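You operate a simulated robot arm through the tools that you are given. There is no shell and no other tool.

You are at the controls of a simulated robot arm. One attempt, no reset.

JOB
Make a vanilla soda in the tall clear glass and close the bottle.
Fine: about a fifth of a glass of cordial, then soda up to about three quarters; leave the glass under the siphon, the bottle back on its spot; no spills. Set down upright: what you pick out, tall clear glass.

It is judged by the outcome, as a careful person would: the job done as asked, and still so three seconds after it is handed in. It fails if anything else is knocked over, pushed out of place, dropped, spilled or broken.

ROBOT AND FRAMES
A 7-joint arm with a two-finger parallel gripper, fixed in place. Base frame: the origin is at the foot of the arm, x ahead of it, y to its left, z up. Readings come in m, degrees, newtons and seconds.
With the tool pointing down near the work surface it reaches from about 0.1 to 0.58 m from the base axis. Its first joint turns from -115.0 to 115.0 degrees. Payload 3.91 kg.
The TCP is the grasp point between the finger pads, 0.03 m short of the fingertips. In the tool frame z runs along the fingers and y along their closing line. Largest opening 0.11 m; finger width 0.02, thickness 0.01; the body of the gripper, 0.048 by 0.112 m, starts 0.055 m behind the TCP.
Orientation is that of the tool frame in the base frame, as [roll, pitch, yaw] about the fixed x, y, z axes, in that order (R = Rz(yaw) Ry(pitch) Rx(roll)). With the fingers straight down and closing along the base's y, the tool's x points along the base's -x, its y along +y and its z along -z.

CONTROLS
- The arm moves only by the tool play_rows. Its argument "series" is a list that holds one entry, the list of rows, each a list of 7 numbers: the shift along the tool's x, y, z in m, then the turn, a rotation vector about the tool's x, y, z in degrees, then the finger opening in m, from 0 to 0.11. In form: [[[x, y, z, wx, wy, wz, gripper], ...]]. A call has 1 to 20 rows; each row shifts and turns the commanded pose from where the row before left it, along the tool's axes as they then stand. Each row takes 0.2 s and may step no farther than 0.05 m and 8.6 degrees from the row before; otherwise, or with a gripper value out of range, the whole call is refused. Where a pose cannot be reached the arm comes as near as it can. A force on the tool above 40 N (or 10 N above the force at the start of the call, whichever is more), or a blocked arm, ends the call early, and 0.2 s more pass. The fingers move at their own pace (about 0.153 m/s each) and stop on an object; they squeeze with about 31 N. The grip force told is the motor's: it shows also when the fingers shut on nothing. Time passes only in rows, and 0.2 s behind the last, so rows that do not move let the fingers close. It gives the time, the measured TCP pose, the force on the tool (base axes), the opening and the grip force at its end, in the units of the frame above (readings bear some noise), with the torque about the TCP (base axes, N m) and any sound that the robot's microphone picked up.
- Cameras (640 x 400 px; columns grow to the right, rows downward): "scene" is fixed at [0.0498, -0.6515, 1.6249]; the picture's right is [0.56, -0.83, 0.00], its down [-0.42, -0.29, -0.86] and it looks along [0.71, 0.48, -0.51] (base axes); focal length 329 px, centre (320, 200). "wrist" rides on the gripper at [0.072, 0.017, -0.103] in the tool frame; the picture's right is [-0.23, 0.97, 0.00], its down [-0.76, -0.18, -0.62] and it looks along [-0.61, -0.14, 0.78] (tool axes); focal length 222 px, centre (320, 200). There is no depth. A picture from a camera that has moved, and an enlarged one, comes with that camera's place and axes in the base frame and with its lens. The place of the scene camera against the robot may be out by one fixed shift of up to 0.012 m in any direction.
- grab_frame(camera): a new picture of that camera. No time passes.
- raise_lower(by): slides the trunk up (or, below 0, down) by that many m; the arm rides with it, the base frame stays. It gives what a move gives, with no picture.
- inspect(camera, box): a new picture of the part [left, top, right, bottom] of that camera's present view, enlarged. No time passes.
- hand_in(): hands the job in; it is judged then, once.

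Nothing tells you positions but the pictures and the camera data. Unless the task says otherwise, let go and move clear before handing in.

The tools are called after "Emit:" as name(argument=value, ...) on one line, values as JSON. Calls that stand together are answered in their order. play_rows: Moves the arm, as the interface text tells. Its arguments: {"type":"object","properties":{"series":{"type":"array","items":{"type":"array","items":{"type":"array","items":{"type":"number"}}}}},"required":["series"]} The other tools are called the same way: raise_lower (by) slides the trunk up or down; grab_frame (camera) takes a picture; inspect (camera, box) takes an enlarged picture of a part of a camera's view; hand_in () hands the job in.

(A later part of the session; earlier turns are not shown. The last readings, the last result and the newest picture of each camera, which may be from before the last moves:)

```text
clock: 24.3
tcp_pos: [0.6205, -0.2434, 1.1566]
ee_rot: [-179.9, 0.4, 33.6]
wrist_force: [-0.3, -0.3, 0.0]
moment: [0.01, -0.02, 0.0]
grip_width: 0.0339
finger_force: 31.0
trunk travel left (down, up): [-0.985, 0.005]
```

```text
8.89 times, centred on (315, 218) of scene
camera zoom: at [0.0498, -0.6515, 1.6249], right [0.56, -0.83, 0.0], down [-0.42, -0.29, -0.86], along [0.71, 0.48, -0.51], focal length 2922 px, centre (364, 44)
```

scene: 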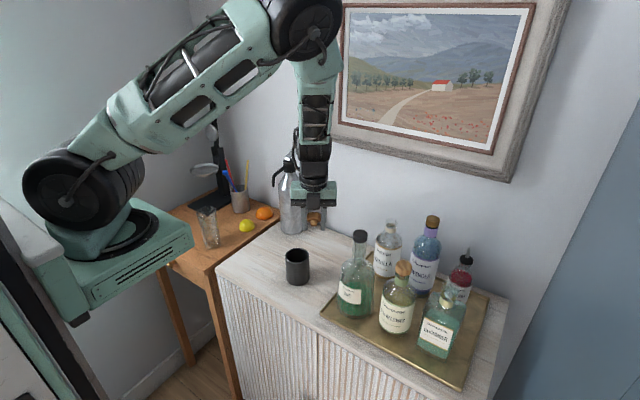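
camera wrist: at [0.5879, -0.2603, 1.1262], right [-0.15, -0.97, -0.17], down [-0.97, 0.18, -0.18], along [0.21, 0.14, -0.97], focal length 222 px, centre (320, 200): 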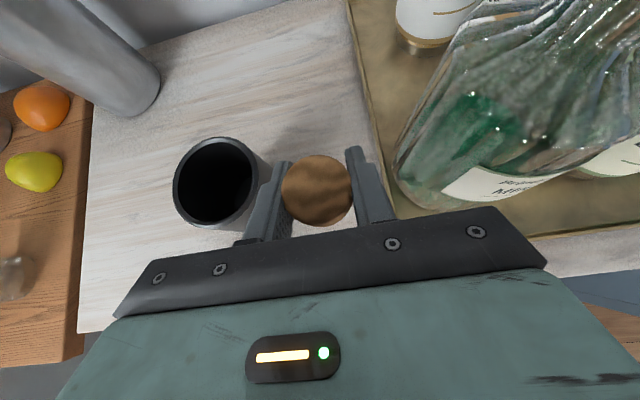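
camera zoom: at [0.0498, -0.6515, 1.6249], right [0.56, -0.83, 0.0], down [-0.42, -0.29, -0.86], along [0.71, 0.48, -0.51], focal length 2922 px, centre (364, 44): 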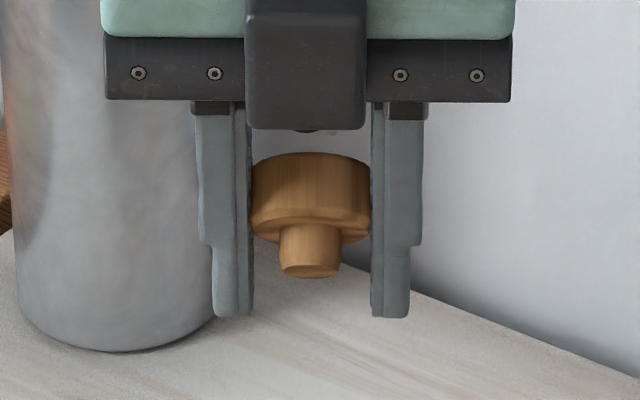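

Now the cork is clear: a head about 0.036 m wide and 0.019 m tall, with a plug about 0.018 m wide and 0.015 m long. To stand it up safely I need a flatter grip, so I'll return it to the bottle mouth along the way I came and re-grasp it with the tool nearly horizontal.

Emit:
play_rows(series=[[[0, 0, 0, 0, 0, 8.4, 0.025], [0, 0, 0, 0, 0, 8.4, 0.025], [0, 0, 0, 0, 0, 8.4, 0.025], [0, 0, 0, 0, 0, 8.4, 0.025], [0, 0, 0, 0, 8.4, 0, 0.025], [0, 0, 0, 0, 8.4, 0, 0.025], [0, 0, 0, 0, 8.4, 0, 0.025], [0, 0, 0, 0, 8.4, 0, 0.025], [0, 0, 0, 0, 8.4, 0, 0.025], [0, 0, 0, 0, 8.4, 0, 0.025], [0.0339, 0.01415, 0.0138, 0, 0, 0, 0.025], [0.0339, 0.01415, 0.0138, 0, 0, 0, 0.025], [0.0339, 0.01415, 0.0138, 0, 0, 0, 0.025], [0.0339, 0.01415, 0.0138, 0, 0, 0, 0.025], [0, 0, 0, -5.745, 0, 4.82, 0.025], [0, 0, 0, -5.745, 0, 4.82, 0.025], [0, 0, 0, -5.745, 0, 4.82, 0.025], [0, 0, 0, -5.745, 0, 4.82, 0.025], [0, 0, 0, -5.745, 0, 4.82, 0.025], [0, 0, 0, -5.745, 0, 4.82, 0.025]]])

Emit:
grab_frame(camera="wrist")

Emit:
grab_frame(camera="scene")

```text
clock: 28.5
tcp_pos: [0.7516, -0.3034, 1.2248]
ee_rot: [179.9, -50.0, -45.2]
wrist_force: [-0.3, 0.0, 0.0]
moment: [0.0, 0.01, 0.03]
grip_width: 0.0344
finger_force: 30.6
out of reach, approached as far as the arm can: row 6
trunk travel left (down, up): [-0.985, 0.005]
```

```text
taken
camera wrist: at [0.7161, -0.2934, 1.3459], right [-0.79, -0.58, -0.17], down [-0.55, 0.81, -0.18], along [0.25, -0.05, -0.97], focal length 222 px, centre (320, 200)
```

wrist: 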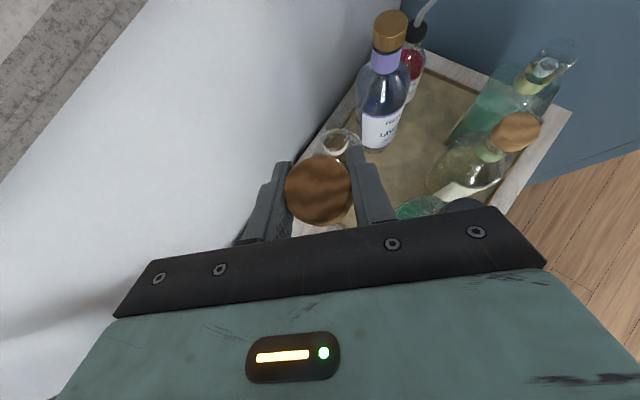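

```text
taken
```

scene: 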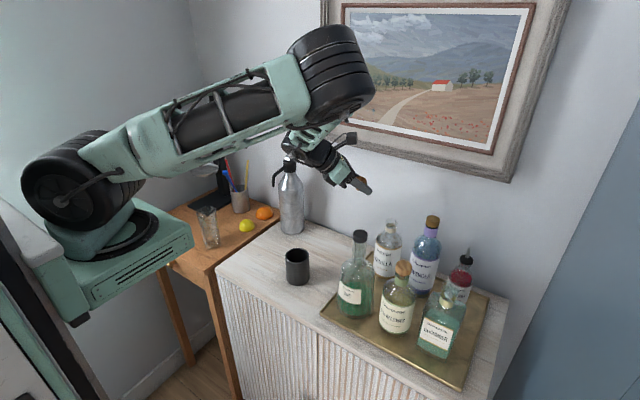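

The pose is reached. I'll move over the bottle mouth and partway down, then verify alignment.

Emit:
play_rows(series=[[[0.0219, 0.0031, 0.0261, 0, 0, 0, 0.025], [0.0219, 0.0031, 0.0261, 0, 0, 0, 0.025], [0.022, 0.003, 0.0262, 0, 0, 0, 0.025], [-0.0268, 0, 0.0225, 0, 0, 0, 0.025], [-0.0268, 0, 0.0225, 0, 0, 0, 0.025], [0, 0, 0, 0, 0, 0, 0.025]]])

Emit:
inspect(camera="scene", box=[370, 190, 430, 240])

Emit:
grab_frame(camera="wrist")

```text
clock: 29.9
tcp_pos: [0.8186, -0.3829, 1.1545]
ee_rot: [179.9, -50.1, -45.1]
wrist_force: [-0.1, -0.4, 0.3]
moment: [-0.02, 0.01, -0.01]
grip_width: 0.034
finger_force: 31.2
trunk travel left (down, up): [-0.985, 0.005]
```

```text
8.00 times, centred on (400, 215) of scene
camera zoom: at [0.0498, -0.6515, 1.6249], right [0.56, -0.83, 0.0], down [-0.42, -0.29, -0.86], along [0.71, 0.48, -0.51], focal length 2629 px, centre (-320, 80)
```

zoom: 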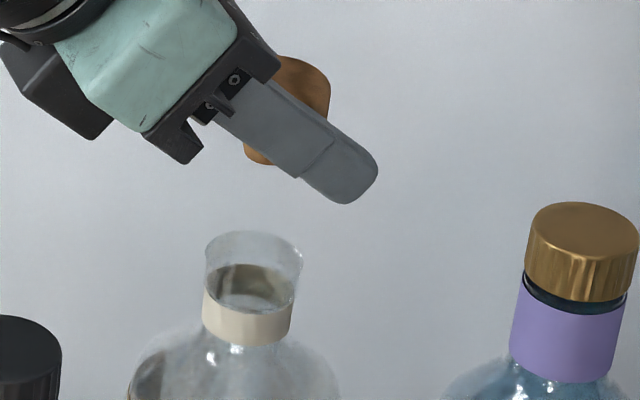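

```text
taken
camera wrist: at [0.7826, -0.3724, 1.2761], right [-0.79, -0.58, -0.17], down [-0.56, 0.81, -0.18], along [0.25, -0.05, -0.97], focal length 222 px, centre (320, 200)
```

wrist: 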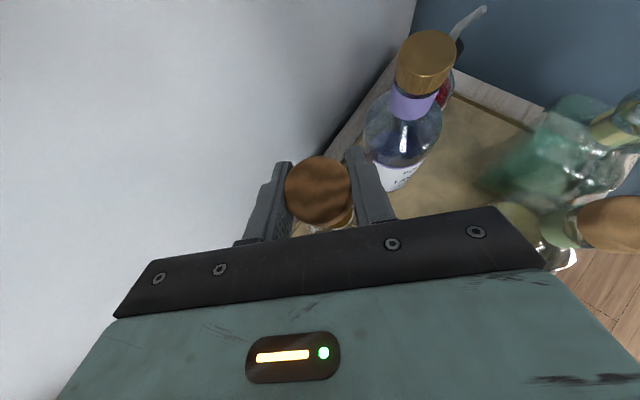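

Alignment matches the original grasp pose. Lowering gently to re-seat the cork.

Emit:
play_rows(series=[[[-0.0092, 0.0001, 0.0075, 0, 0, 0, 0.025], [-0.0092, 0.0001, 0.0075, 0, 0, 0, 0.025], [-0.0092, 0.0001, 0.0075, 0, 0, 0, 0.025], [-0.0046, 0, 0.0037, 0, 0, 0, 0.025], [-0.0046, 0, 0.0037, 0, 0, 0, 0.025], [-0.0023, 0, 0.0019, 0, 0, 0, 0.025]]])

Emit:
inspect(camera="scene", box=[370, 195, 430, 245])

```text
clock: 31.3
tcp_pos: [0.8163, -0.3814, 1.1044]
ee_rot: [-180.0, -50.1, -45.1]
wrist_force: [0.8, -1.3, 0.5]
moment: [-0.02, -0.03, 0.01]
grip_width: 0.034
finger_force: 31.2
trunk travel left (down, up): [-0.985, 0.005]
```

```text
8.00 times, centred on (400, 220) of scene
camera zoom: at [0.0498, -0.6515, 1.6249], right [0.56, -0.83, 0.0], down [-0.42, -0.29, -0.86], along [0.71, 0.48, -0.51], focal length 2629 px, centre (-320, 40)
```

zoom: 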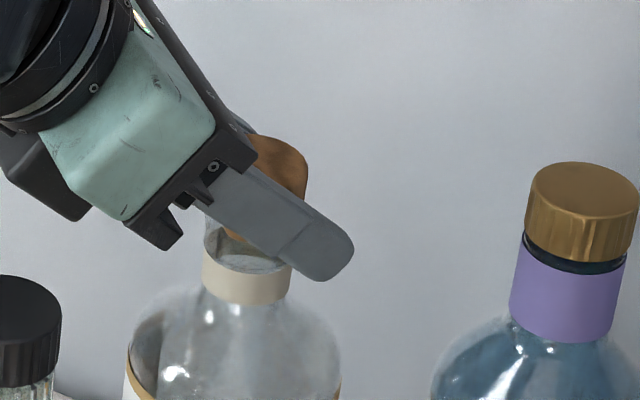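

Emit:
play_rows(series=[[[-0.0019, 0, 0.0016, 0, 0, 0, 0.025], [-0.0019, 0, 0.0016, 0, 0, 0, 0.025], [-0.0019, 0, 0.0016, 0, 0, 0, 0.025], [-0.0012, 0, 0.001, 0, 0, 0, 0.025]]])

Emit:
inspect(camera="scene", box=[370, 195, 430, 245])

```text
clock: 32.3
tcp_pos: [0.8169, -0.3824, 1.0988]
ee_rot: [180.0, -50.3, -45.1]
wrist_force: [0.6, -0.2, 18.5]
moment: [-0.02, -0.01, 0.01]
grip_width: 0.0342
finger_force: 31.2
trunk travel left (down, up): [-0.985, 0.005]
```

```text
8.00 times, centred on (400, 220) of scene
camera zoom: at [0.0498, -0.6515, 1.6249], right [0.56, -0.83, 0.0], down [-0.42, -0.29, -0.86], along [0.71, 0.48, -0.51], focal length 2629 px, centre (-320, 40)
```

zoom: 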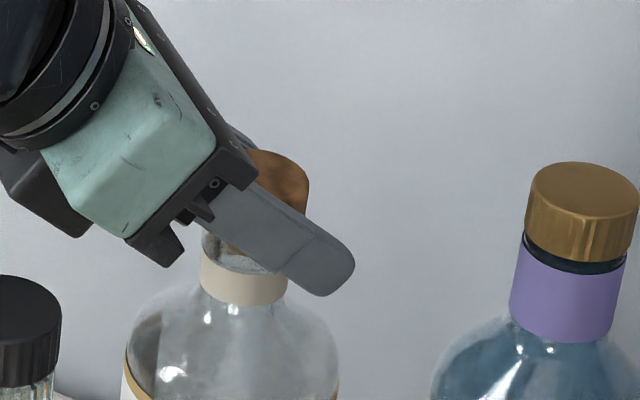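

The cork is seated (18 N of push-back). I'll ease off, open, and back away along the approach line.

Emit:
play_rows(series=[[[0.0023, 0, -0.0019, 0, 0, 0, 0.025], [0, 0, 0, 0, 0, 0, 0.05], [0, 0, 0, 0, 0, 0, 0.075], [0, 0, 0, 0, 0, 0, 0.075], [0, 0, -0.03, 0, 0, 0, 0.075], [0, 0, -0.03, 0, 0, 0, 0.075], [0, 0, -0.03, 0, 0, 0, 0.075]]])

Emit:
inspect(camera="scene", box=[350, 180, 450, 300])

Emit:
grab_frame(camera="wrist")

```text
clock: 33.9
tcp_pos: [0.7681, -0.3338, 1.1588]
ee_rot: [179.9, -50.1, -45.1]
wrist_force: [-0.4, 0.2, 0.3]
moment: [-0.01, -0.01, 0.01]
grip_width: 0.0752
finger_force: 0.1
trunk travel left (down, up): [-0.985, 0.005]
```

```text
3.33 times, centred on (400, 240) of scene
camera zoom: at [0.0498, -0.6515, 1.6249], right [0.56, -0.83, 0.0], down [-0.42, -0.29, -0.86], along [0.71, 0.48, -0.51], focal length 1096 px, centre (53, 67)
```

zoom: 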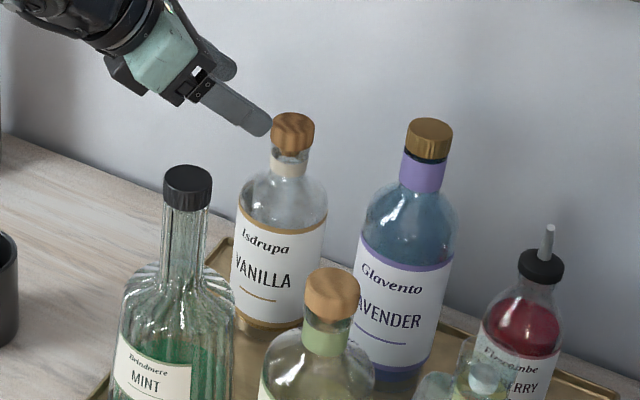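

```text
taken
camera wrist: at [0.7337, -0.3228, 1.2795], right [-0.79, -0.58, -0.17], down [-0.56, 0.81, -0.18], along [0.25, -0.05, -0.97], focal length 222 px, centre (320, 200)
```

wrist: 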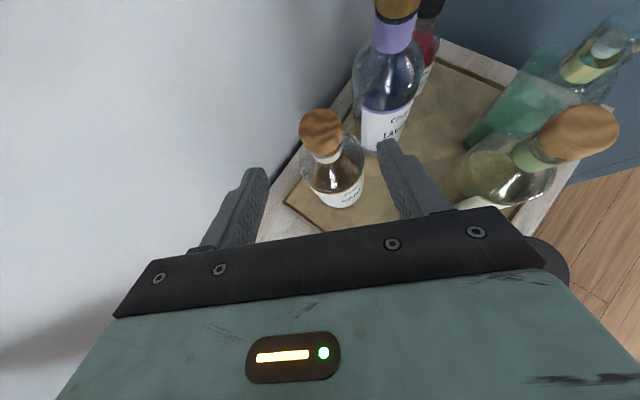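

Re-seating worked, so I can re-cork the same way later. Now I'll flatten the tool to about 10° down, 60° to the right, and re-approach the cork.

Emit:
play_rows(series=[[[0, 0, 0, -3.44, 7.455, 1.6, 0.075], [0, 0, 0, -3.44, 7.455, 1.6, 0.075], [0, 0, 0, -3.44, 7.455, 1.6, 0.075], [0, 0, 0, -3.44, 7.455, 1.6, 0.075], [-0.0229, -0.0087, -0.002, 0, 0, 0, 0.075], [-0.0229, -0.0087, -0.002, 0, 0, 0, 0.075]]])

Emit:
grab_frame(camera="wrist")

Emit:
grab_frame(camera="scene")

```text
clock: 35.3
tcp_pos: [0.7767, -0.3142, 1.112]
ee_rot: [179.7, -80.1, -60.1]
wrist_force: [0.1, 0.1, 0.1]
moment: [0.02, 0.03, 0.01]
grip_width: 0.0749
finger_force: 0.0
trunk travel left (down, up): [-0.985, 0.005]
```

```text
taken
camera wrist: at [0.7179, -0.2465, 1.2003], right [-0.86, -0.45, -0.22], down [-0.22, 0.73, -0.64], along [0.45, -0.51, -0.73], focal length 222 px, centre (320, 200)
```

wrist: 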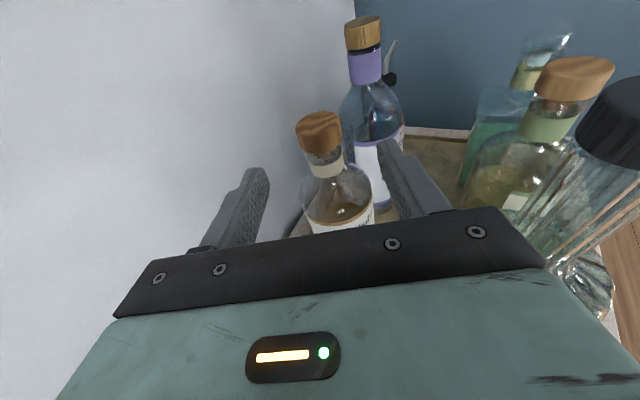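

```text
taken
```

scene: 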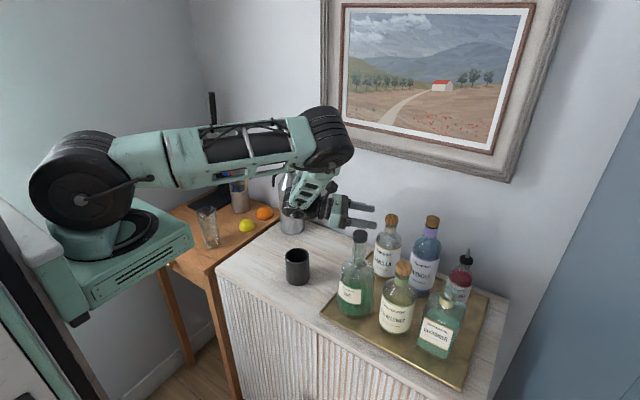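

Emit:
play_rows(series=[[[0.0006, 0, 0.02, 0, 0, 0, 0.075], [0.0006, 0, 0.02, 0, 0, 0, 0.075], [0.0006, 0, 0.02, 0, 0, 0, 0.075], [0.0006, 0, 0.02, 0, 0, 0, 0.075], [0, 0, 0, 0, 0, 0, 0.075]]])

Emit:
grab_frame(camera="wrist")

Emit:
inspect(camera="scene", box=[350, 190, 430, 250])

```text
clock: 36.5
tcp_pos: [0.8162, -0.3834, 1.0992]
ee_rot: [179.5, -80.2, -59.8]
wrist_force: [-0.6, 0.3, 0.8]
moment: [0.02, 0.0, 0.03]
grip_width: 0.0751
finger_force: 0.0
trunk travel left (down, up): [-0.985, 0.005]
```

```text
taken
camera wrist: at [0.757, -0.3155, 1.1878], right [-0.86, -0.45, -0.22], down [-0.22, 0.73, -0.64], along [0.45, -0.51, -0.73], focal length 222 px, centre (320, 200)
```

wrist: 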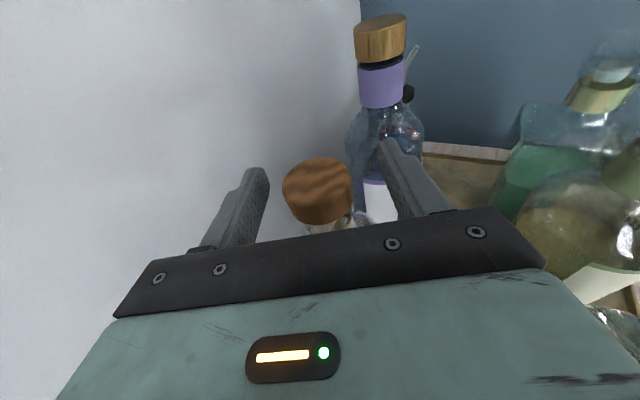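

```text
6.67 times, centred on (390, 220) of scene
camera zoom: at [0.0498, -0.6515, 1.6249], right [0.56, -0.83, 0.0], down [-0.42, -0.29, -0.86], along [0.71, 0.48, -0.51], focal length 2191 px, centre (-147, 67)
```

zoom: 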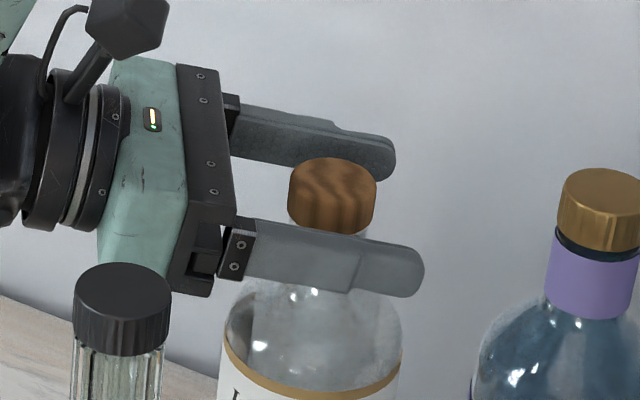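

The pads are centred on the cork head at mid-height. Closing and pulling it straight up.

Emit:
play_rows(series=[[[0, 0, 0, 0, 0, 0, 0.05], [0, 0, 0, 0, 0, 0, 0.025], [0, 0, 0, 0, 0, 0, 0.025], [0, 0, 0, 0, 0, 0, 0.025]]])

Emit:
play_rows(series=[[[0.0049, 0, -0.0009, 0, 0, 0, 0.025], [0.0049, 0, -0.0009, 0, 0, 0, 0.025], [0.0099, 0, -0.0017, 0, 0, 0, 0.025], [0.0197, 0, -0.0035, 0, 0, 0, 0.025], [0.0197, 0, -0.0035, 0, 0, 0, 0.025], [0.0197, 0, -0.0035, 0, 0, 0, 0.025]]])

Emit:
inspect(camera="scene", box=[340, 170, 440, 280])

```text
clock: 37.5
tcp_pos: [0.8166, -0.3833, 1.0987]
ee_rot: [179.9, -80.1, -59.8]
wrist_force: [1.7, -0.7, -0.4]
moment: [-0.01, -0.11, 0.04]
grip_width: 0.0352
finger_force: 31.3
trunk travel left (down, up): [-0.985, 0.005]
```

```text
clock: 38.9
tcp_pos: [0.8165, -0.384, 1.1798]
ee_rot: [179.5, -80.1, -59.7]
wrist_force: [0.0, -0.1, -9.1]
moment: [-0.02, -0.03, 0.0]
grip_width: 0.0353
finger_force: 31.3
trunk travel left (down, up): [-0.985, 0.005]
```

```text
3.64 times, centred on (390, 225) of scene
camera zoom: at [0.0498, -0.6515, 1.6249], right [0.56, -0.83, 0.0], down [-0.42, -0.29, -0.86], along [0.71, 0.48, -0.51], focal length 1195 px, centre (66, 109)
```

zoom: 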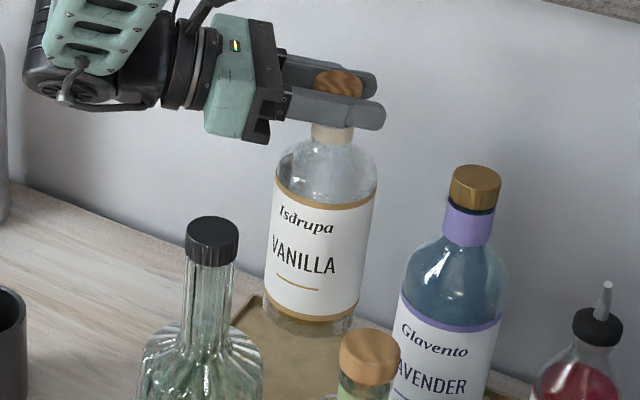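

The bottle came up with the cork this time, since pushing it in seated it firmly. I'll lower it straight back down to its spot right away.

Emit:
play_rows(series=[[[-0.0148, 0, 0.0026, 0, 0, 0, 0.025], [-0.0148, 0, 0.0026, 0, 0, 0, 0.025], [-0.0148, 0, 0.0026, 0, 0, 0, 0.025], [-0.0099, 0, 0.0017, 0, 0, 0, 0.025], [-0.0099, 0, 0.0017, 0, 0, 0, 0.025], [-0.0049, 0, 0.0009, 0, 0, 0, 0.025], [-0.0049, 0, 0.0009, 0, 0, 0, 0.025], [-0.0025, 0, 0.0005, 0, 0, 0, 0.025], [0, 0, 0, 0, 0, 0, 0.025]]])

Emit:
inspect(camera="scene", box=[340, 170, 440, 280])

```text
clock: 40.9
tcp_pos: [0.8159, -0.383, 1.102]
ee_rot: [179.8, -80.0, -59.8]
wrist_force: [0.5, -0.6, -7.7]
moment: [-0.05, -0.01, -0.01]
grip_width: 0.0351
finger_force: 31.2
trunk travel left (down, up): [-0.985, 0.005]
```

```text
3.64 times, centred on (390, 225) of scene
camera zoom: at [0.0498, -0.6515, 1.6249], right [0.56, -0.83, 0.0], down [-0.42, -0.29, -0.86], along [0.71, 0.48, -0.51], focal length 1195 px, centre (66, 109)
```

zoom: 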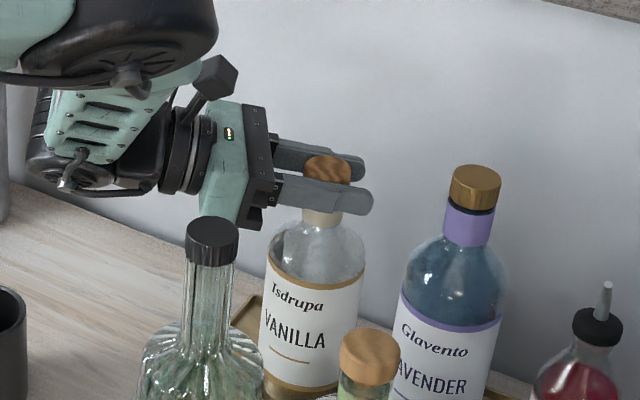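

Emit:
play_rows(series=[[[-0.0015, 0, 0.0003, 0, 0, 0, 0.025], [-0.001, 0, 0.0002, 0, 0, 0, 0.025], [0, 0, 0, 0, 0, 0, 0.025]]])

```text
clock: 41.7
tcp_pos: [0.8161, -0.383, 1.0995]
ee_rot: [179.8, -80.1, -59.9]
wrist_force: [0.2, 0.8, -6.7]
moment: [0.04, -0.04, -0.01]
grip_width: 0.0352
finger_force: 31.2
trunk travel left (down, up): [-0.985, 0.005]
```

Emit:
play_rows(series=[[[-0.001, 0, 0.0002, 0, 0, 0, 0.025], [-0.001, 0, 0.0002, 0, 0, 0, 0.025], [0, 0, 0, 0, 0, 0, 0.025]]])

```text
clock: 42.5
tcp_pos: [0.8152, -0.3831, 1.0994]
ee_rot: [-179.8, -80.2, -60.5]
wrist_force: [1.8, -1.9, 8.1]
moment: [-0.03, 0.02, -0.03]
grip_width: 0.0349
finger_force: 31.0
trunk travel left (down, up): [-0.985, 0.005]
```

The bottle is standing on the tray again. I'll try loosening the cork with a twist about the vertical axis, leaving the bottle resting, and watch whether the label turns with it.

Emit:
play_rows(series=[[[0, 0, 0, -7.88, 0, 1.39, 0.025], [0, 0, 0, -7.88, 0, 1.39, 0.025], [0, 0, 0, -7.88, 0, 1.39, 0.025]]])

Emit:
inspect(camera="scene", box=[340, 170, 440, 280])

```text
clock: 43.3
tcp_pos: [0.8167, -0.3824, 1.0994]
ee_rot: [180.0, -80.1, -84.1]
wrist_force: [-0.3, 1.5, 6.6]
moment: [-0.05, -0.01, 0.02]
grip_width: 0.0338
finger_force: 31.4
trunk travel left (down, up): [-0.985, 0.005]
```

```text
3.64 times, centred on (390, 225) of scene
camera zoom: at [0.0498, -0.6515, 1.6249], right [0.56, -0.83, 0.0], down [-0.42, -0.29, -0.86], along [0.71, 0.48, -0.51], focal length 1195 px, centre (66, 109)
```

zoom: 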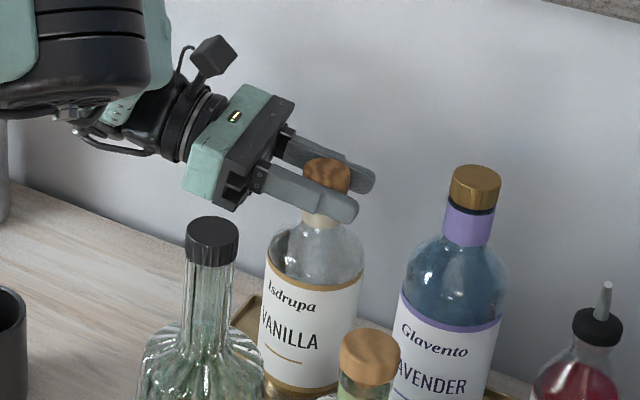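

Emit:
play_rows(series=[[[0.003, 0, -0.0005, 7.88, 0, -1.39, 0.025], [0.002, 0, -0.0004, 7.88, 0, -1.39, 0.025], [0.002, 0, -0.0004, 7.88, 0, -1.39, 0.025]]])

Emit:
inspect(camera="scene", box=[340, 170, 440, 280])

```text
clock: 44.1
tcp_pos: [0.8156, -0.3831, 1.1045]
ee_rot: [179.6, -80.1, -59.6]
wrist_force: [0.7, -0.2, -0.3]
moment: [0.02, 0.04, -0.01]
grip_width: 0.0335
finger_force: 30.7
trunk travel left (down, up): [-0.985, 0.005]
```

```text
3.64 times, centred on (390, 225) of scene
camera zoom: at [0.0498, -0.6515, 1.6249], right [0.56, -0.83, 0.0], down [-0.42, -0.29, -0.86], along [0.71, 0.48, -0.51], focal length 1195 px, centre (66, 109)
```

zoom: 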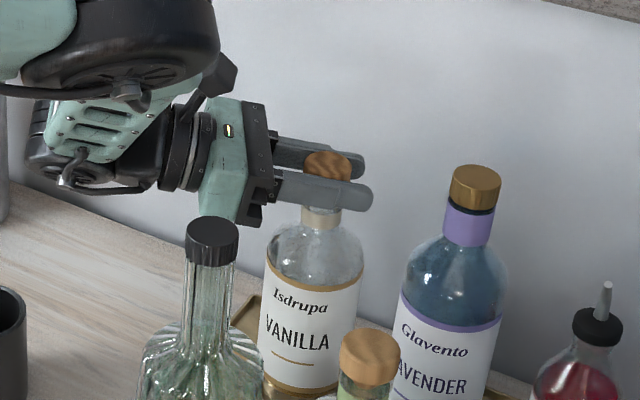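

The force dropped to about zero, so the cork seems to have loosened. Lifting a bit more and checking.

Emit:
play_rows(series=[[[0.003, 0, -0.0005, -7.88, 0, 1.39, 0.025], [0.003, 0, -0.0005, -7.88, 0, 1.39, 0.025], [0.003, 0, -0.0005, 7.88, 0, -1.39, 0.025], [0.003, 0, -0.0005, 7.88, 0, -1.39, 0.025]]])

Emit:
inspect(camera="scene", box=[360, 190, 420, 240])

```text
clock: 45.1
tcp_pos: [0.8165, -0.383, 1.1167]
ee_rot: [179.7, -79.9, -59.8]
wrist_force: [-0.5, -0.1, 0.2]
moment: [0.01, 0.0, 0.01]
grip_width: 0.0334
finger_force: 31.1
trunk travel left (down, up): [-0.985, 0.005]
```

```text
8.00 times, centred on (390, 215) of scene
camera zoom: at [0.0498, -0.6515, 1.6249], right [0.56, -0.83, 0.0], down [-0.42, -0.29, -0.86], along [0.71, 0.48, -0.51], focal length 2629 px, centre (-240, 80)
```

zoom: 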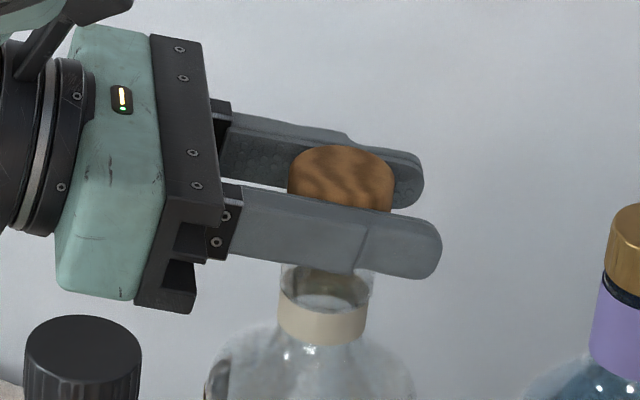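

The cork is coming out and the bottle stays standing. I'll lift it well clear.

Emit:
play_rows(series=[[[0.0099, 0, -0.0017, 0, 0, 0, 0.025], [0.0197, 0, -0.0035, 0, 0, 0, 0.025], [0.0197, 0, -0.0035, 0, 0, 0, 0.025], [0.0197, 0, -0.0035, 0, 0, 0, 0.025], [0.0197, 0, -0.0035, 0, 0, 0, 0.025]]])

Emit:
inspect(camera="scene", box=[340, 160, 440, 280])

Emit:
grab_frame(camera="wrist")

```text
clock: 46.3
tcp_pos: [0.816, -0.3829, 1.2075]
ee_rot: [179.7, -80.1, -59.7]
wrist_force: [-0.4, -0.4, -0.9]
moment: [-0.01, 0.01, 0.0]
grip_width: 0.0333
finger_force: 31.5
trunk travel left (down, up): [-0.985, 0.005]
```

```text
3.33 times, centred on (390, 220) of scene
camera zoom: at [0.0498, -0.6515, 1.6249], right [0.56, -0.83, 0.0], down [-0.42, -0.29, -0.86], along [0.71, 0.48, -0.51], focal length 1096 px, centre (87, 133)
```

zoom: 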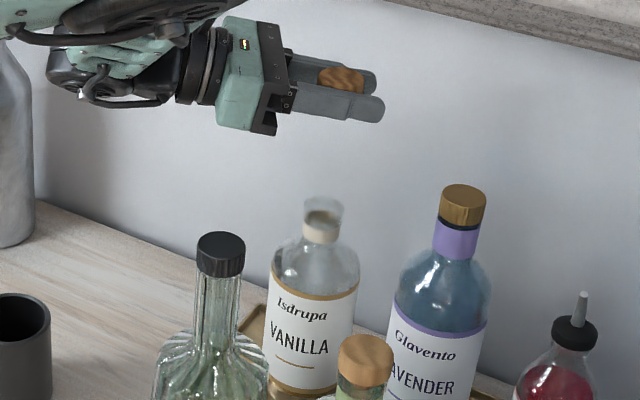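

```text
taken
camera wrist: at [0.7569, -0.3145, 1.2962], right [-0.86, -0.45, -0.22], down [-0.22, 0.73, -0.64], along [0.45, -0.51, -0.73], focal length 222 px, centre (320, 200)
```

wrist: 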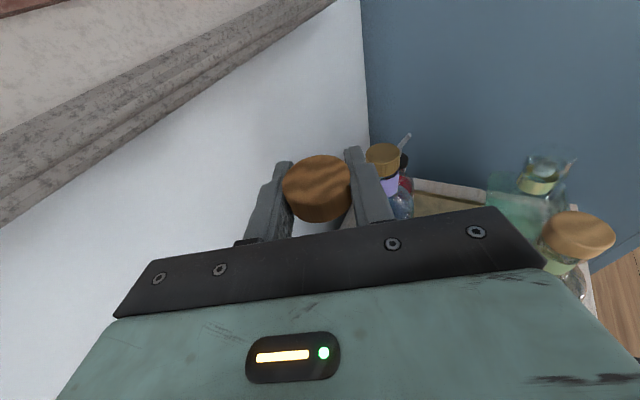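

The cork is out and held nearly level. I'll pull back from the bottles, yaw to face forward, and head for the front strip of the cabinet near (0.575, -0.235).

Emit:
play_rows(series=[[[-0.0098, -0.0027, -0.0409, 0, 0, 0, 0.025], [-0.0098, -0.0027, -0.0409, 0, 0, 0, 0.025], [-0.0098, -0.0027, -0.0409, 0, 0, 0, 0.025], [0, 0, 0, 8.44, 0, -1.488, 0.025], [0, 0, 0, 8.44, 0, -1.488, 0.025], [0, 0, 0, 8.44, 0, -1.488, 0.025], [0, 0, 0, 8.44, 0, -1.488, 0.025], [0, 0, 0, 8.44, 0, -1.488, 0.025], [0, 0, 0, 8.44, 0, -1.488, 0.025], [0, 0, 0, 8.44, 0, -1.488, 0.025]]])

Emit:
grab_frame(camera="scene")

Emit:
grab_frame(camera="wrist")

```text
clock: 48.5
tcp_pos: [0.76, -0.2684, 1.1993]
ee_rot: [179.1, -80.0, 1.0]
wrist_force: [0.1, -0.2, -0.6]
moment: [-0.02, 0.02, -0.02]
grip_width: 0.0333
finger_force: 31.1
trunk travel left (down, up): [-0.985, 0.005]
```

```text
taken
```

scene: 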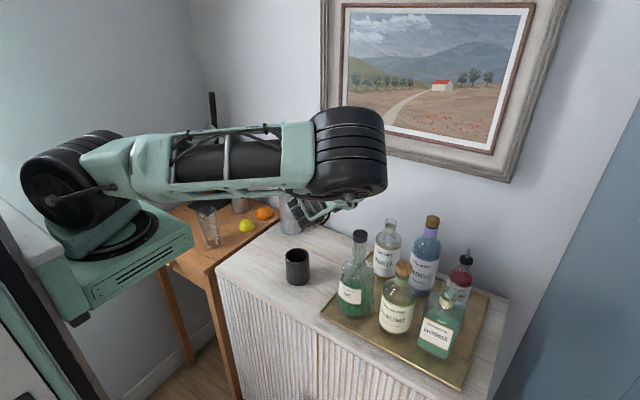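

```text
taken
camera wrist: at [0.6718, -0.2867, 1.2878], right [-0.04, -0.97, -0.22], down [-0.75, 0.18, -0.64], along [0.66, 0.14, -0.73], focal length 222 px, centre (320, 200)
```

wrist: 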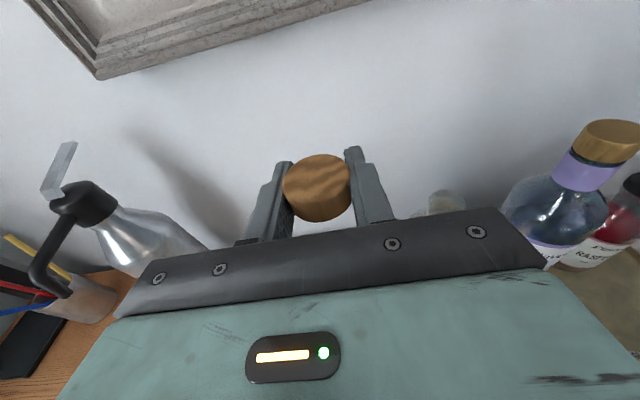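

Emit:
play_rows(series=[[[-0.0309, -0.0077, -0.0216, 0, 0, 0, 0.025], [-0.0309, -0.0077, -0.0216, 0, 0, 0, 0.025], [-0.0309, -0.0077, -0.0216, 0, 0, 0, 0.025]]])

Emit:
grab_frame(camera="scene")

Emit:
grab_frame(camera="wrist")

```text
clock: 49.3
tcp_pos: [0.6805, -0.246, 1.118]
ee_rot: [179.2, -80.0, 0.8]
wrist_force: [-0.7, 0.5, -0.1]
moment: [0.0, -0.01, -0.03]
grip_width: 0.033
finger_force: 31.4
trunk travel left (down, up): [-0.985, 0.005]
```

```text
taken
```

scene: 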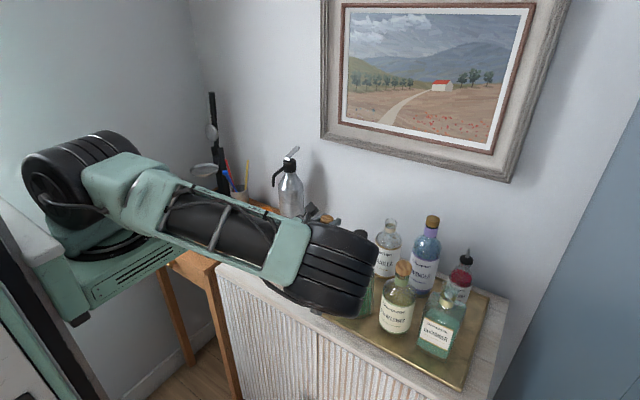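

```text
taken
camera wrist: at [0.5909, -0.2642, 1.2079], right [-0.04, -0.97, -0.22], down [-0.75, 0.18, -0.64], along [0.67, 0.14, -0.73], focal length 222 px, centre (320, 200)
```

wrist: 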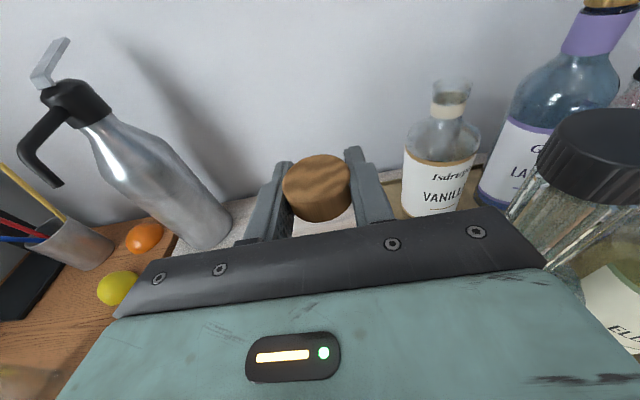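

The elbow has swung to the right, in front of the cabinet where it's free of objects. I'll continue down in small moves and keep watching it.

Emit:
play_rows(series=[[[-0.0356, -0.002, -0.014, 0, 0, 0, 0.025], [-0.0356, -0.002, -0.014, 0, 0, 0, 0.025], [-0.0356, -0.002, -0.014, 0, 0, 0, 0.025]]])

Emit:
grab_frame(camera="scene")

Emit:
grab_frame(camera="wrist")

```text
clock: 50.1
tcp_pos: [0.6204, -0.241, 1.0244]
ee_rot: [179.3, -80.0, 0.6]
wrist_force: [1.4, 0.4, -0.7]
moment: [-0.02, 0.02, 0.01]
grip_width: 0.0335
finger_force: 31.2
trunk travel left (down, up): [-0.985, 0.005]
```

```text
taken
```

scene: 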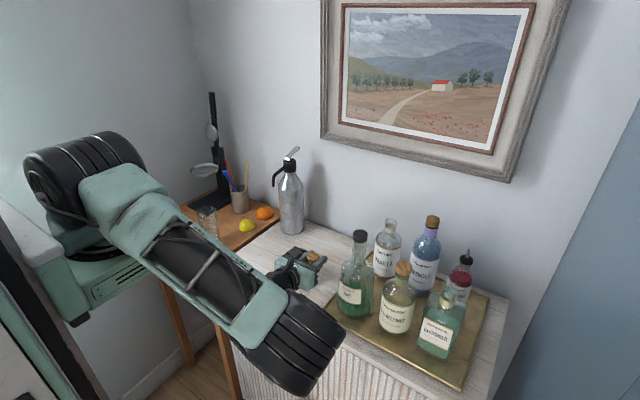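

```text
taken
camera wrist: at [0.5315, -0.2587, 1.1127], right [-0.04, -0.97, -0.22], down [-0.75, 0.18, -0.64], along [0.67, 0.14, -0.73], focal length 222 px, centre (320, 200)
```

wrist: 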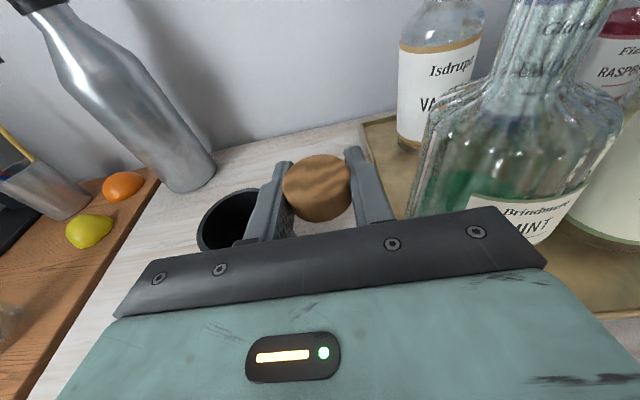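

Emit:
play_rows(series=[[[-0.0319, -0.002, -0.0103, 0, 0, 0, 0.025], [-0.0319, -0.002, -0.0103, 0, 0, 0, 0.025], [-0.0319, -0.002, -0.0103, 0, 0, 0, 0.025]]])

Emit:
grab_frame(camera="scene")

Emit:
grab_frame(camera="wrist")

```text
clock: 50.9
tcp_pos: [0.5728, -0.2345, 0.9333]
ee_rot: [179.5, -80.0, 0.4]
wrist_force: [-0.2, -0.3, -0.2]
moment: [0.03, 0.01, 0.0]
grip_width: 0.0334
finger_force: 30.8
trunk travel left (down, up): [-0.985, 0.005]
```

```text
taken
```

scene: 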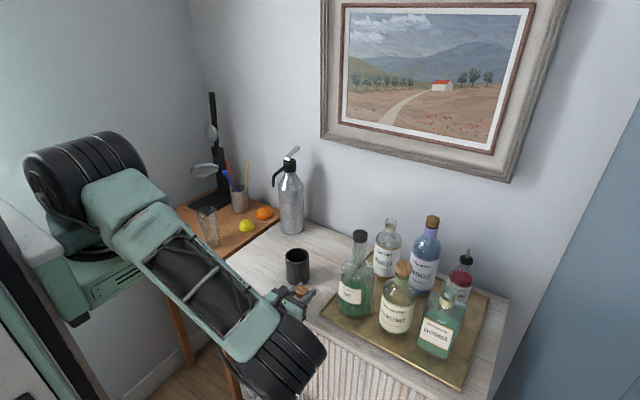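

```text
taken
camera wrist: at [0.4841, -0.253, 1.0214], right [-0.04, -0.97, -0.22], down [-0.75, 0.18, -0.64], along [0.67, 0.14, -0.73], focal length 222 px, centre (320, 200)
```

wrist: 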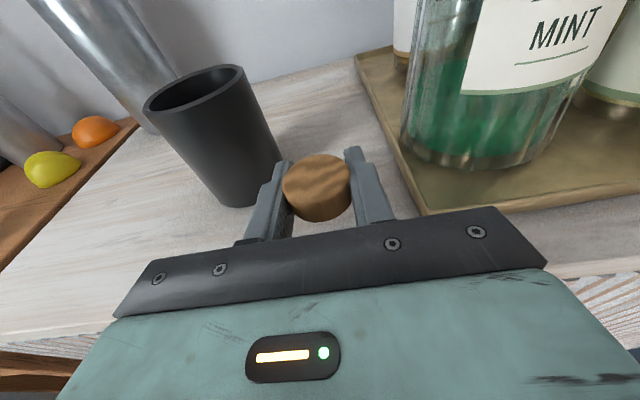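

Emit:
inspect(camera="scene", box=[260, 260, 360, 330])

Emit:
inspect(camera="wrist", box=[230, 120, 430, 240])

```text
5.71 times, centred on (310, 295) of scene
camera zoom: at [0.0498, -0.6515, 1.6249], right [0.56, -0.83, 0.0], down [-0.42, -0.29, -0.86], along [0.71, 0.48, -0.51], focal length 1878 px, centre (377, -343)
```

zoom: 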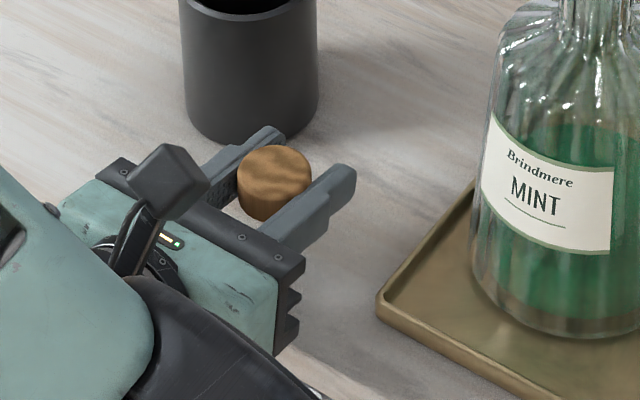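

```text
3.20 times, centred on (330, 180) of wrist
camera zoom: at [0.4841, -0.253, 1.0214], right [-0.04, -0.97, -0.22], down [-0.75, 0.18, -0.64], along [0.67, 0.14, -0.73], focal length 711 px, centre (288, 264)
```

zoom: 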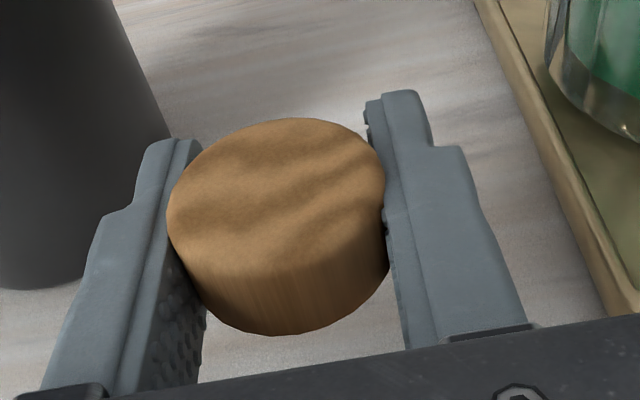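

The cork is held upright just above the clear front strip. I'll descend in small steps and watch for contact.

Emit:
play_rows(series=[[[-0.0098, 0, 0.0017, 0, 0, 0, 0.025], [-0.0098, 0, 0.0017, 0, 0, 0, 0.025], [-0.003, 0, 0.0005, 0, 0, 0, 0.025]]])

Emit:
play_rows(series=[[[-0.0015, 0, 0.0003, 0, 0, 0, 0.025], [-0.0015, 0, 0.0003, 0, 0, 0, 0.025]]])

```text
clock: 51.7
tcp_pos: [0.5734, -0.2383, 0.9118]
ee_rot: [177.5, -79.9, 2.2]
wrist_force: [0.0, 0.5, -0.9]
moment: [-0.01, 0.0, 0.02]
grip_width: 0.0333
finger_force: 31.0
trunk travel left (down, up): [-0.985, 0.005]
```

```text
clock: 52.3
tcp_pos: [0.5735, -0.2375, 0.908]
ee_rot: [177.2, -80.0, 2.5]
wrist_force: [-0.2, -0.4, -0.4]
moment: [-0.01, 0.01, 0.01]
grip_width: 0.0332
finger_force: 30.6
trunk travel left (down, up): [-0.985, 0.005]
```

Emit:
play_rows(series=[[[-0.0015, 0, 0.0003, 0, 0, 0, 0.025], [-0.0015, 0, 0.0003, 0, 0, 0, 0.025]]])

Emit:
inspect(camera="scene", box=[270, 265, 340, 325])

```text
clock: 52.9
tcp_pos: [0.5737, -0.2394, 0.9045]
ee_rot: [177.0, -79.9, 2.8]
wrist_force: [0.6, -0.7, -0.3]
moment: [0.0, -0.01, 0.03]
grip_width: 0.0332
finger_force: 31.4
trunk travel left (down, up): [-0.985, 0.005]
```

```text
6.67 times, centred on (305, 295) of scene
camera zoom: at [0.0498, -0.6515, 1.6249], right [0.56, -0.83, 0.0], down [-0.42, -0.29, -0.86], along [0.71, 0.48, -0.51], focal length 2191 px, centre (420, -433)
```

zoom: 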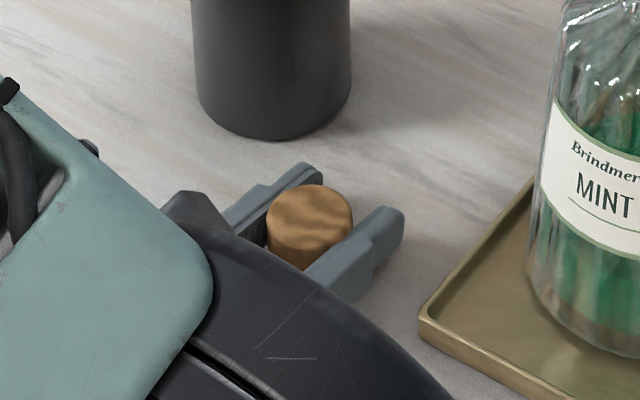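

Emit:
play_rows(series=[[[-0.0015, 0, 0.0003, 0, 0, 0, 0.025], [-0.0015, 0, 0.0003, 0, 0, 0, 0.025]]])

Emit:
play_rows(series=[[[-0.0015, 0, 0.0003, 0, 0, 0, 0.025]]])

```text
clock: 53.5
tcp_pos: [0.5734, -0.24, 0.9016]
ee_rot: [176.5, -80.0, 3.2]
wrist_force: [-0.8, -0.5, 0.8]
moment: [0.02, -0.02, 0.03]
grip_width: 0.0335
finger_force: 31.3
trunk travel left (down, up): [-0.985, 0.005]
```

```text
clock: 53.9
tcp_pos: [0.5741, -0.2406, 0.9014]
ee_rot: [176.1, -80.3, 3.7]
wrist_force: [-5.1, -0.8, 6.0]
moment: [0.0, 0.1, -0.03]
grip_width: 0.0336
finger_force: 31.5
trunk travel left (down, up): [-0.985, 0.005]
```

The plug has touched the surface (surface about z 0.881). I'll relax the contact slightly and open the fingers a little.

Emit:
play_rows(series=[[[0.0006, 0, -0.0008, 0, 0, 0, 0.025], [0, 0, 0, 0, 0, 0, 0.025]]])

```text
clock: 54.5
tcp_pos: [0.5747, -0.2397, 0.9023]
ee_rot: [177.0, -80.1, 2.8]
wrist_force: [-1.0, -3.8, 5.7]
moment: [-0.08, 0.01, 0.02]
grip_width: 0.0336
finger_force: 30.9
trunk travel left (down, up): [-0.985, 0.005]
```

Emit:
play_rows(series=[[[0.0008, 0, -0.0001, 0, 0, 0, 0.025], [0, 0, 0, 0, 0, 0, 0.025]]])

```text
clock: 55.1
tcp_pos: [0.5743, -0.2369, 0.9007]
ee_rot: [177.9, -80.1, 2.0]
wrist_force: [-1.1, -3.2, 6.1]
moment: [-0.06, 0.01, -0.04]
grip_width: 0.0334
finger_force: 30.7
trunk travel left (down, up): [-0.985, 0.005]
```

Emit:
play_rows(series=[[[0.0012, 0, -0.0002, 0, 0, 0, 0.025], [0, 0, 0, 0, 0, 0, 0.025]]])

Emit:
inspect(camera="wrist", box=[230, 120, 430, 240])

Emit:
grab_frame(camera="scene")

```text
clock: 55.7
tcp_pos: [0.5738, -0.2332, 0.9013]
ee_rot: [179.2, -79.9, 0.8]
wrist_force: [-0.7, 0.2, -1.2]
moment: [0.01, 0.02, -0.03]
grip_width: 0.0335
finger_force: 31.1
trunk travel left (down, up): [-0.985, 0.005]
```

```text
3.20 times, centred on (330, 180) of wrist
camera zoom: at [0.4844, -0.2522, 0.9907], right [-0.04, -0.97, -0.22], down [-0.75, 0.18, -0.64], along [0.66, 0.14, -0.73], focal length 711 px, centre (288, 264)
```

zoom: 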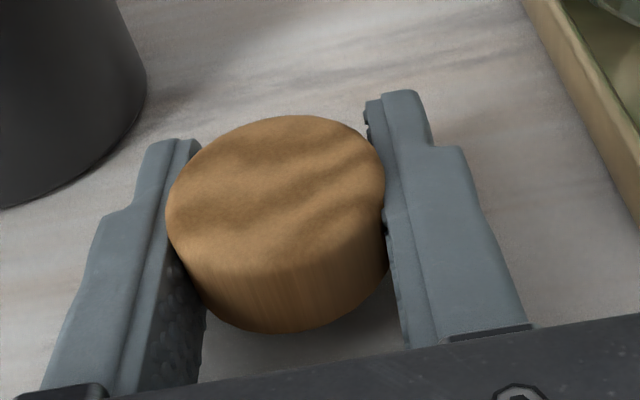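

```text
taken
```

scene: 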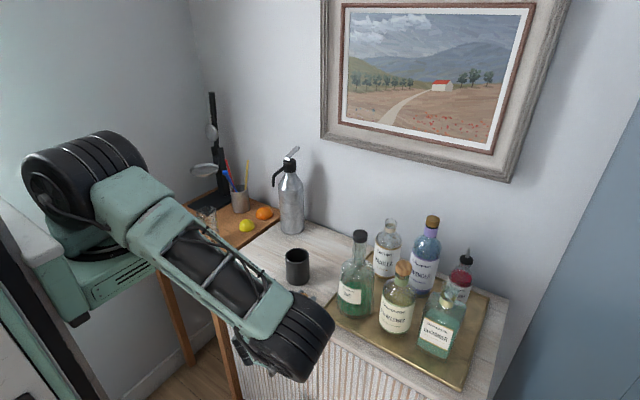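

Contact force is now about zero with the plug at the surface. I'll settle half a millimetre and open gently.

Emit:
play_rows(series=[[[-0.0005, 0, 0.0001, 0, 0, 0, 0.0335], [0, 0, 0, 0, 0, 0, 0.036], [0, 0, 0, 0, 0, 0, 0.04], [0, 0, 0, 0, 0, 0, 0.046], [0, 0, 0, 0, 0, 0, 0.05]]])

Emit:
inspect(camera="wrist", box=[230, 120, 430, 240])

Emit:
inspect(camera="scene", box=[270, 265, 340, 325])

```text
clock: 56.9
tcp_pos: [0.5735, -0.2343, 0.9023]
ee_rot: [179.1, -80.1, 0.9]
wrist_force: [-0.1, 0.0, -0.3]
moment: [0.0, 0.0, 0.03]
grip_width: 0.05
finger_force: 0.0
trunk travel left (down, up): [-0.985, 0.005]
```

```text
3.20 times, centred on (330, 180) of wrist
camera zoom: at [0.4848, -0.2523, 0.9904], right [-0.04, -0.97, -0.22], down [-0.74, 0.18, -0.64], along [0.67, 0.14, -0.73], focal length 711 px, centre (288, 264)
```

zoom: 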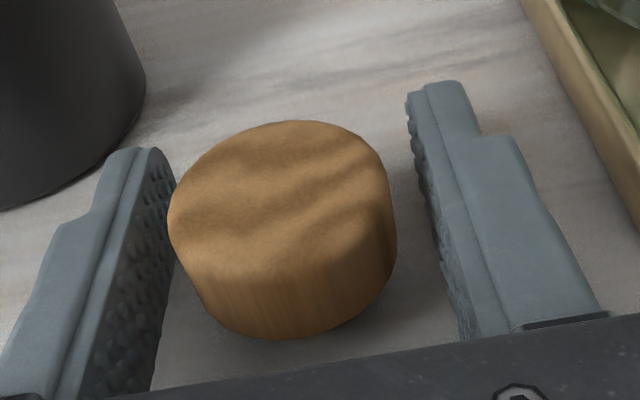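

```text
6.67 times, centred on (305, 295) of scene
camera zoom: at [0.0498, -0.6515, 1.6249], right [0.56, -0.83, 0.0], down [-0.42, -0.29, -0.86], along [0.71, 0.48, -0.51], focal length 2191 px, centre (420, -433)
```

zoom: 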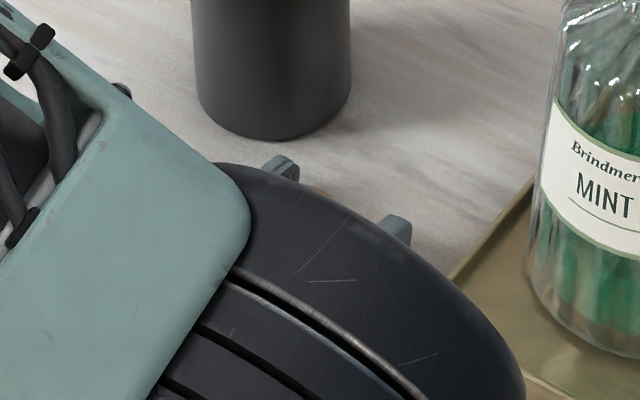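

The cork is standing on its plug. I'll centre the open fingers around it and lift straight up, since nothing is above it.

Emit:
play_rows(series=[[[0, -0.003, 0, 0, 0, 0, 0.056], [0.0049, 0, -0.0009, 0, 0, 0, 0.056], [0.0098, 0, -0.0017, 0, 0, 0, 0.056], [0.0098, 0, -0.0017, 0, 0, 0, 0.056], [0.0197, 0, -0.0035, 0, 0, 0, 0.056], [0.0295, 0, -0.0052, 0, 0, 0, 0.056], [0.0295, 0, -0.0052, 0, 0, 0, 0.056]]])

Emit:
grab_frame(camera="wrist")

Emit:
grab_frame(camera="scene")

```text
clock: 58.5
tcp_pos: [0.5714, -0.2309, 1.0069]
ee_rot: [179.4, -79.9, 0.5]
wrist_force: [0.3, 0.1, 0.4]
moment: [0.01, 0.05, 0.0]
grip_width: 0.056
finger_force: 0.0
trunk travel left (down, up): [-0.985, 0.005]
```

```text
taken
camera wrist: at [0.482, -0.2491, 1.0949], right [-0.04, -0.97, -0.22], down [-0.75, 0.18, -0.64], along [0.66, 0.14, -0.73], focal length 222 px, centre (320, 200)
```

wrist: 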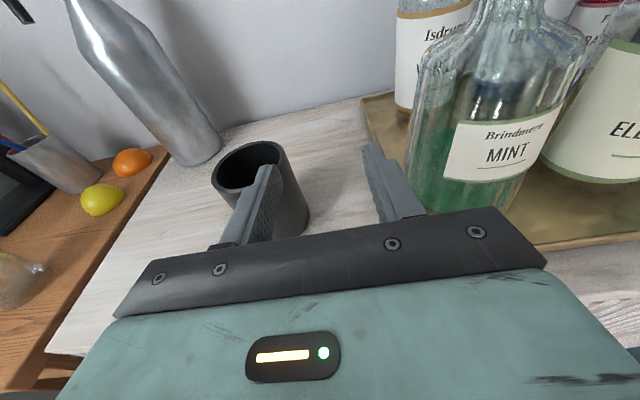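

```text
taken
```

scene: 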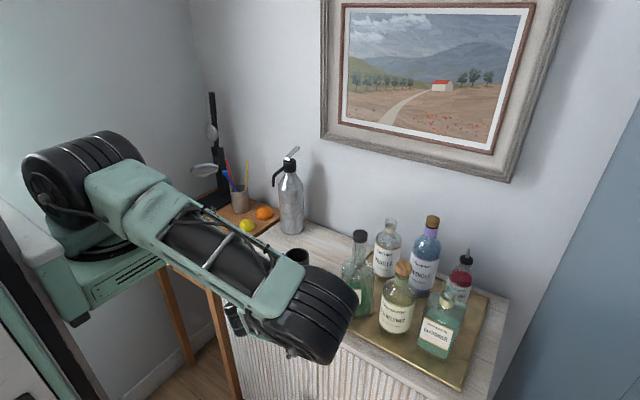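

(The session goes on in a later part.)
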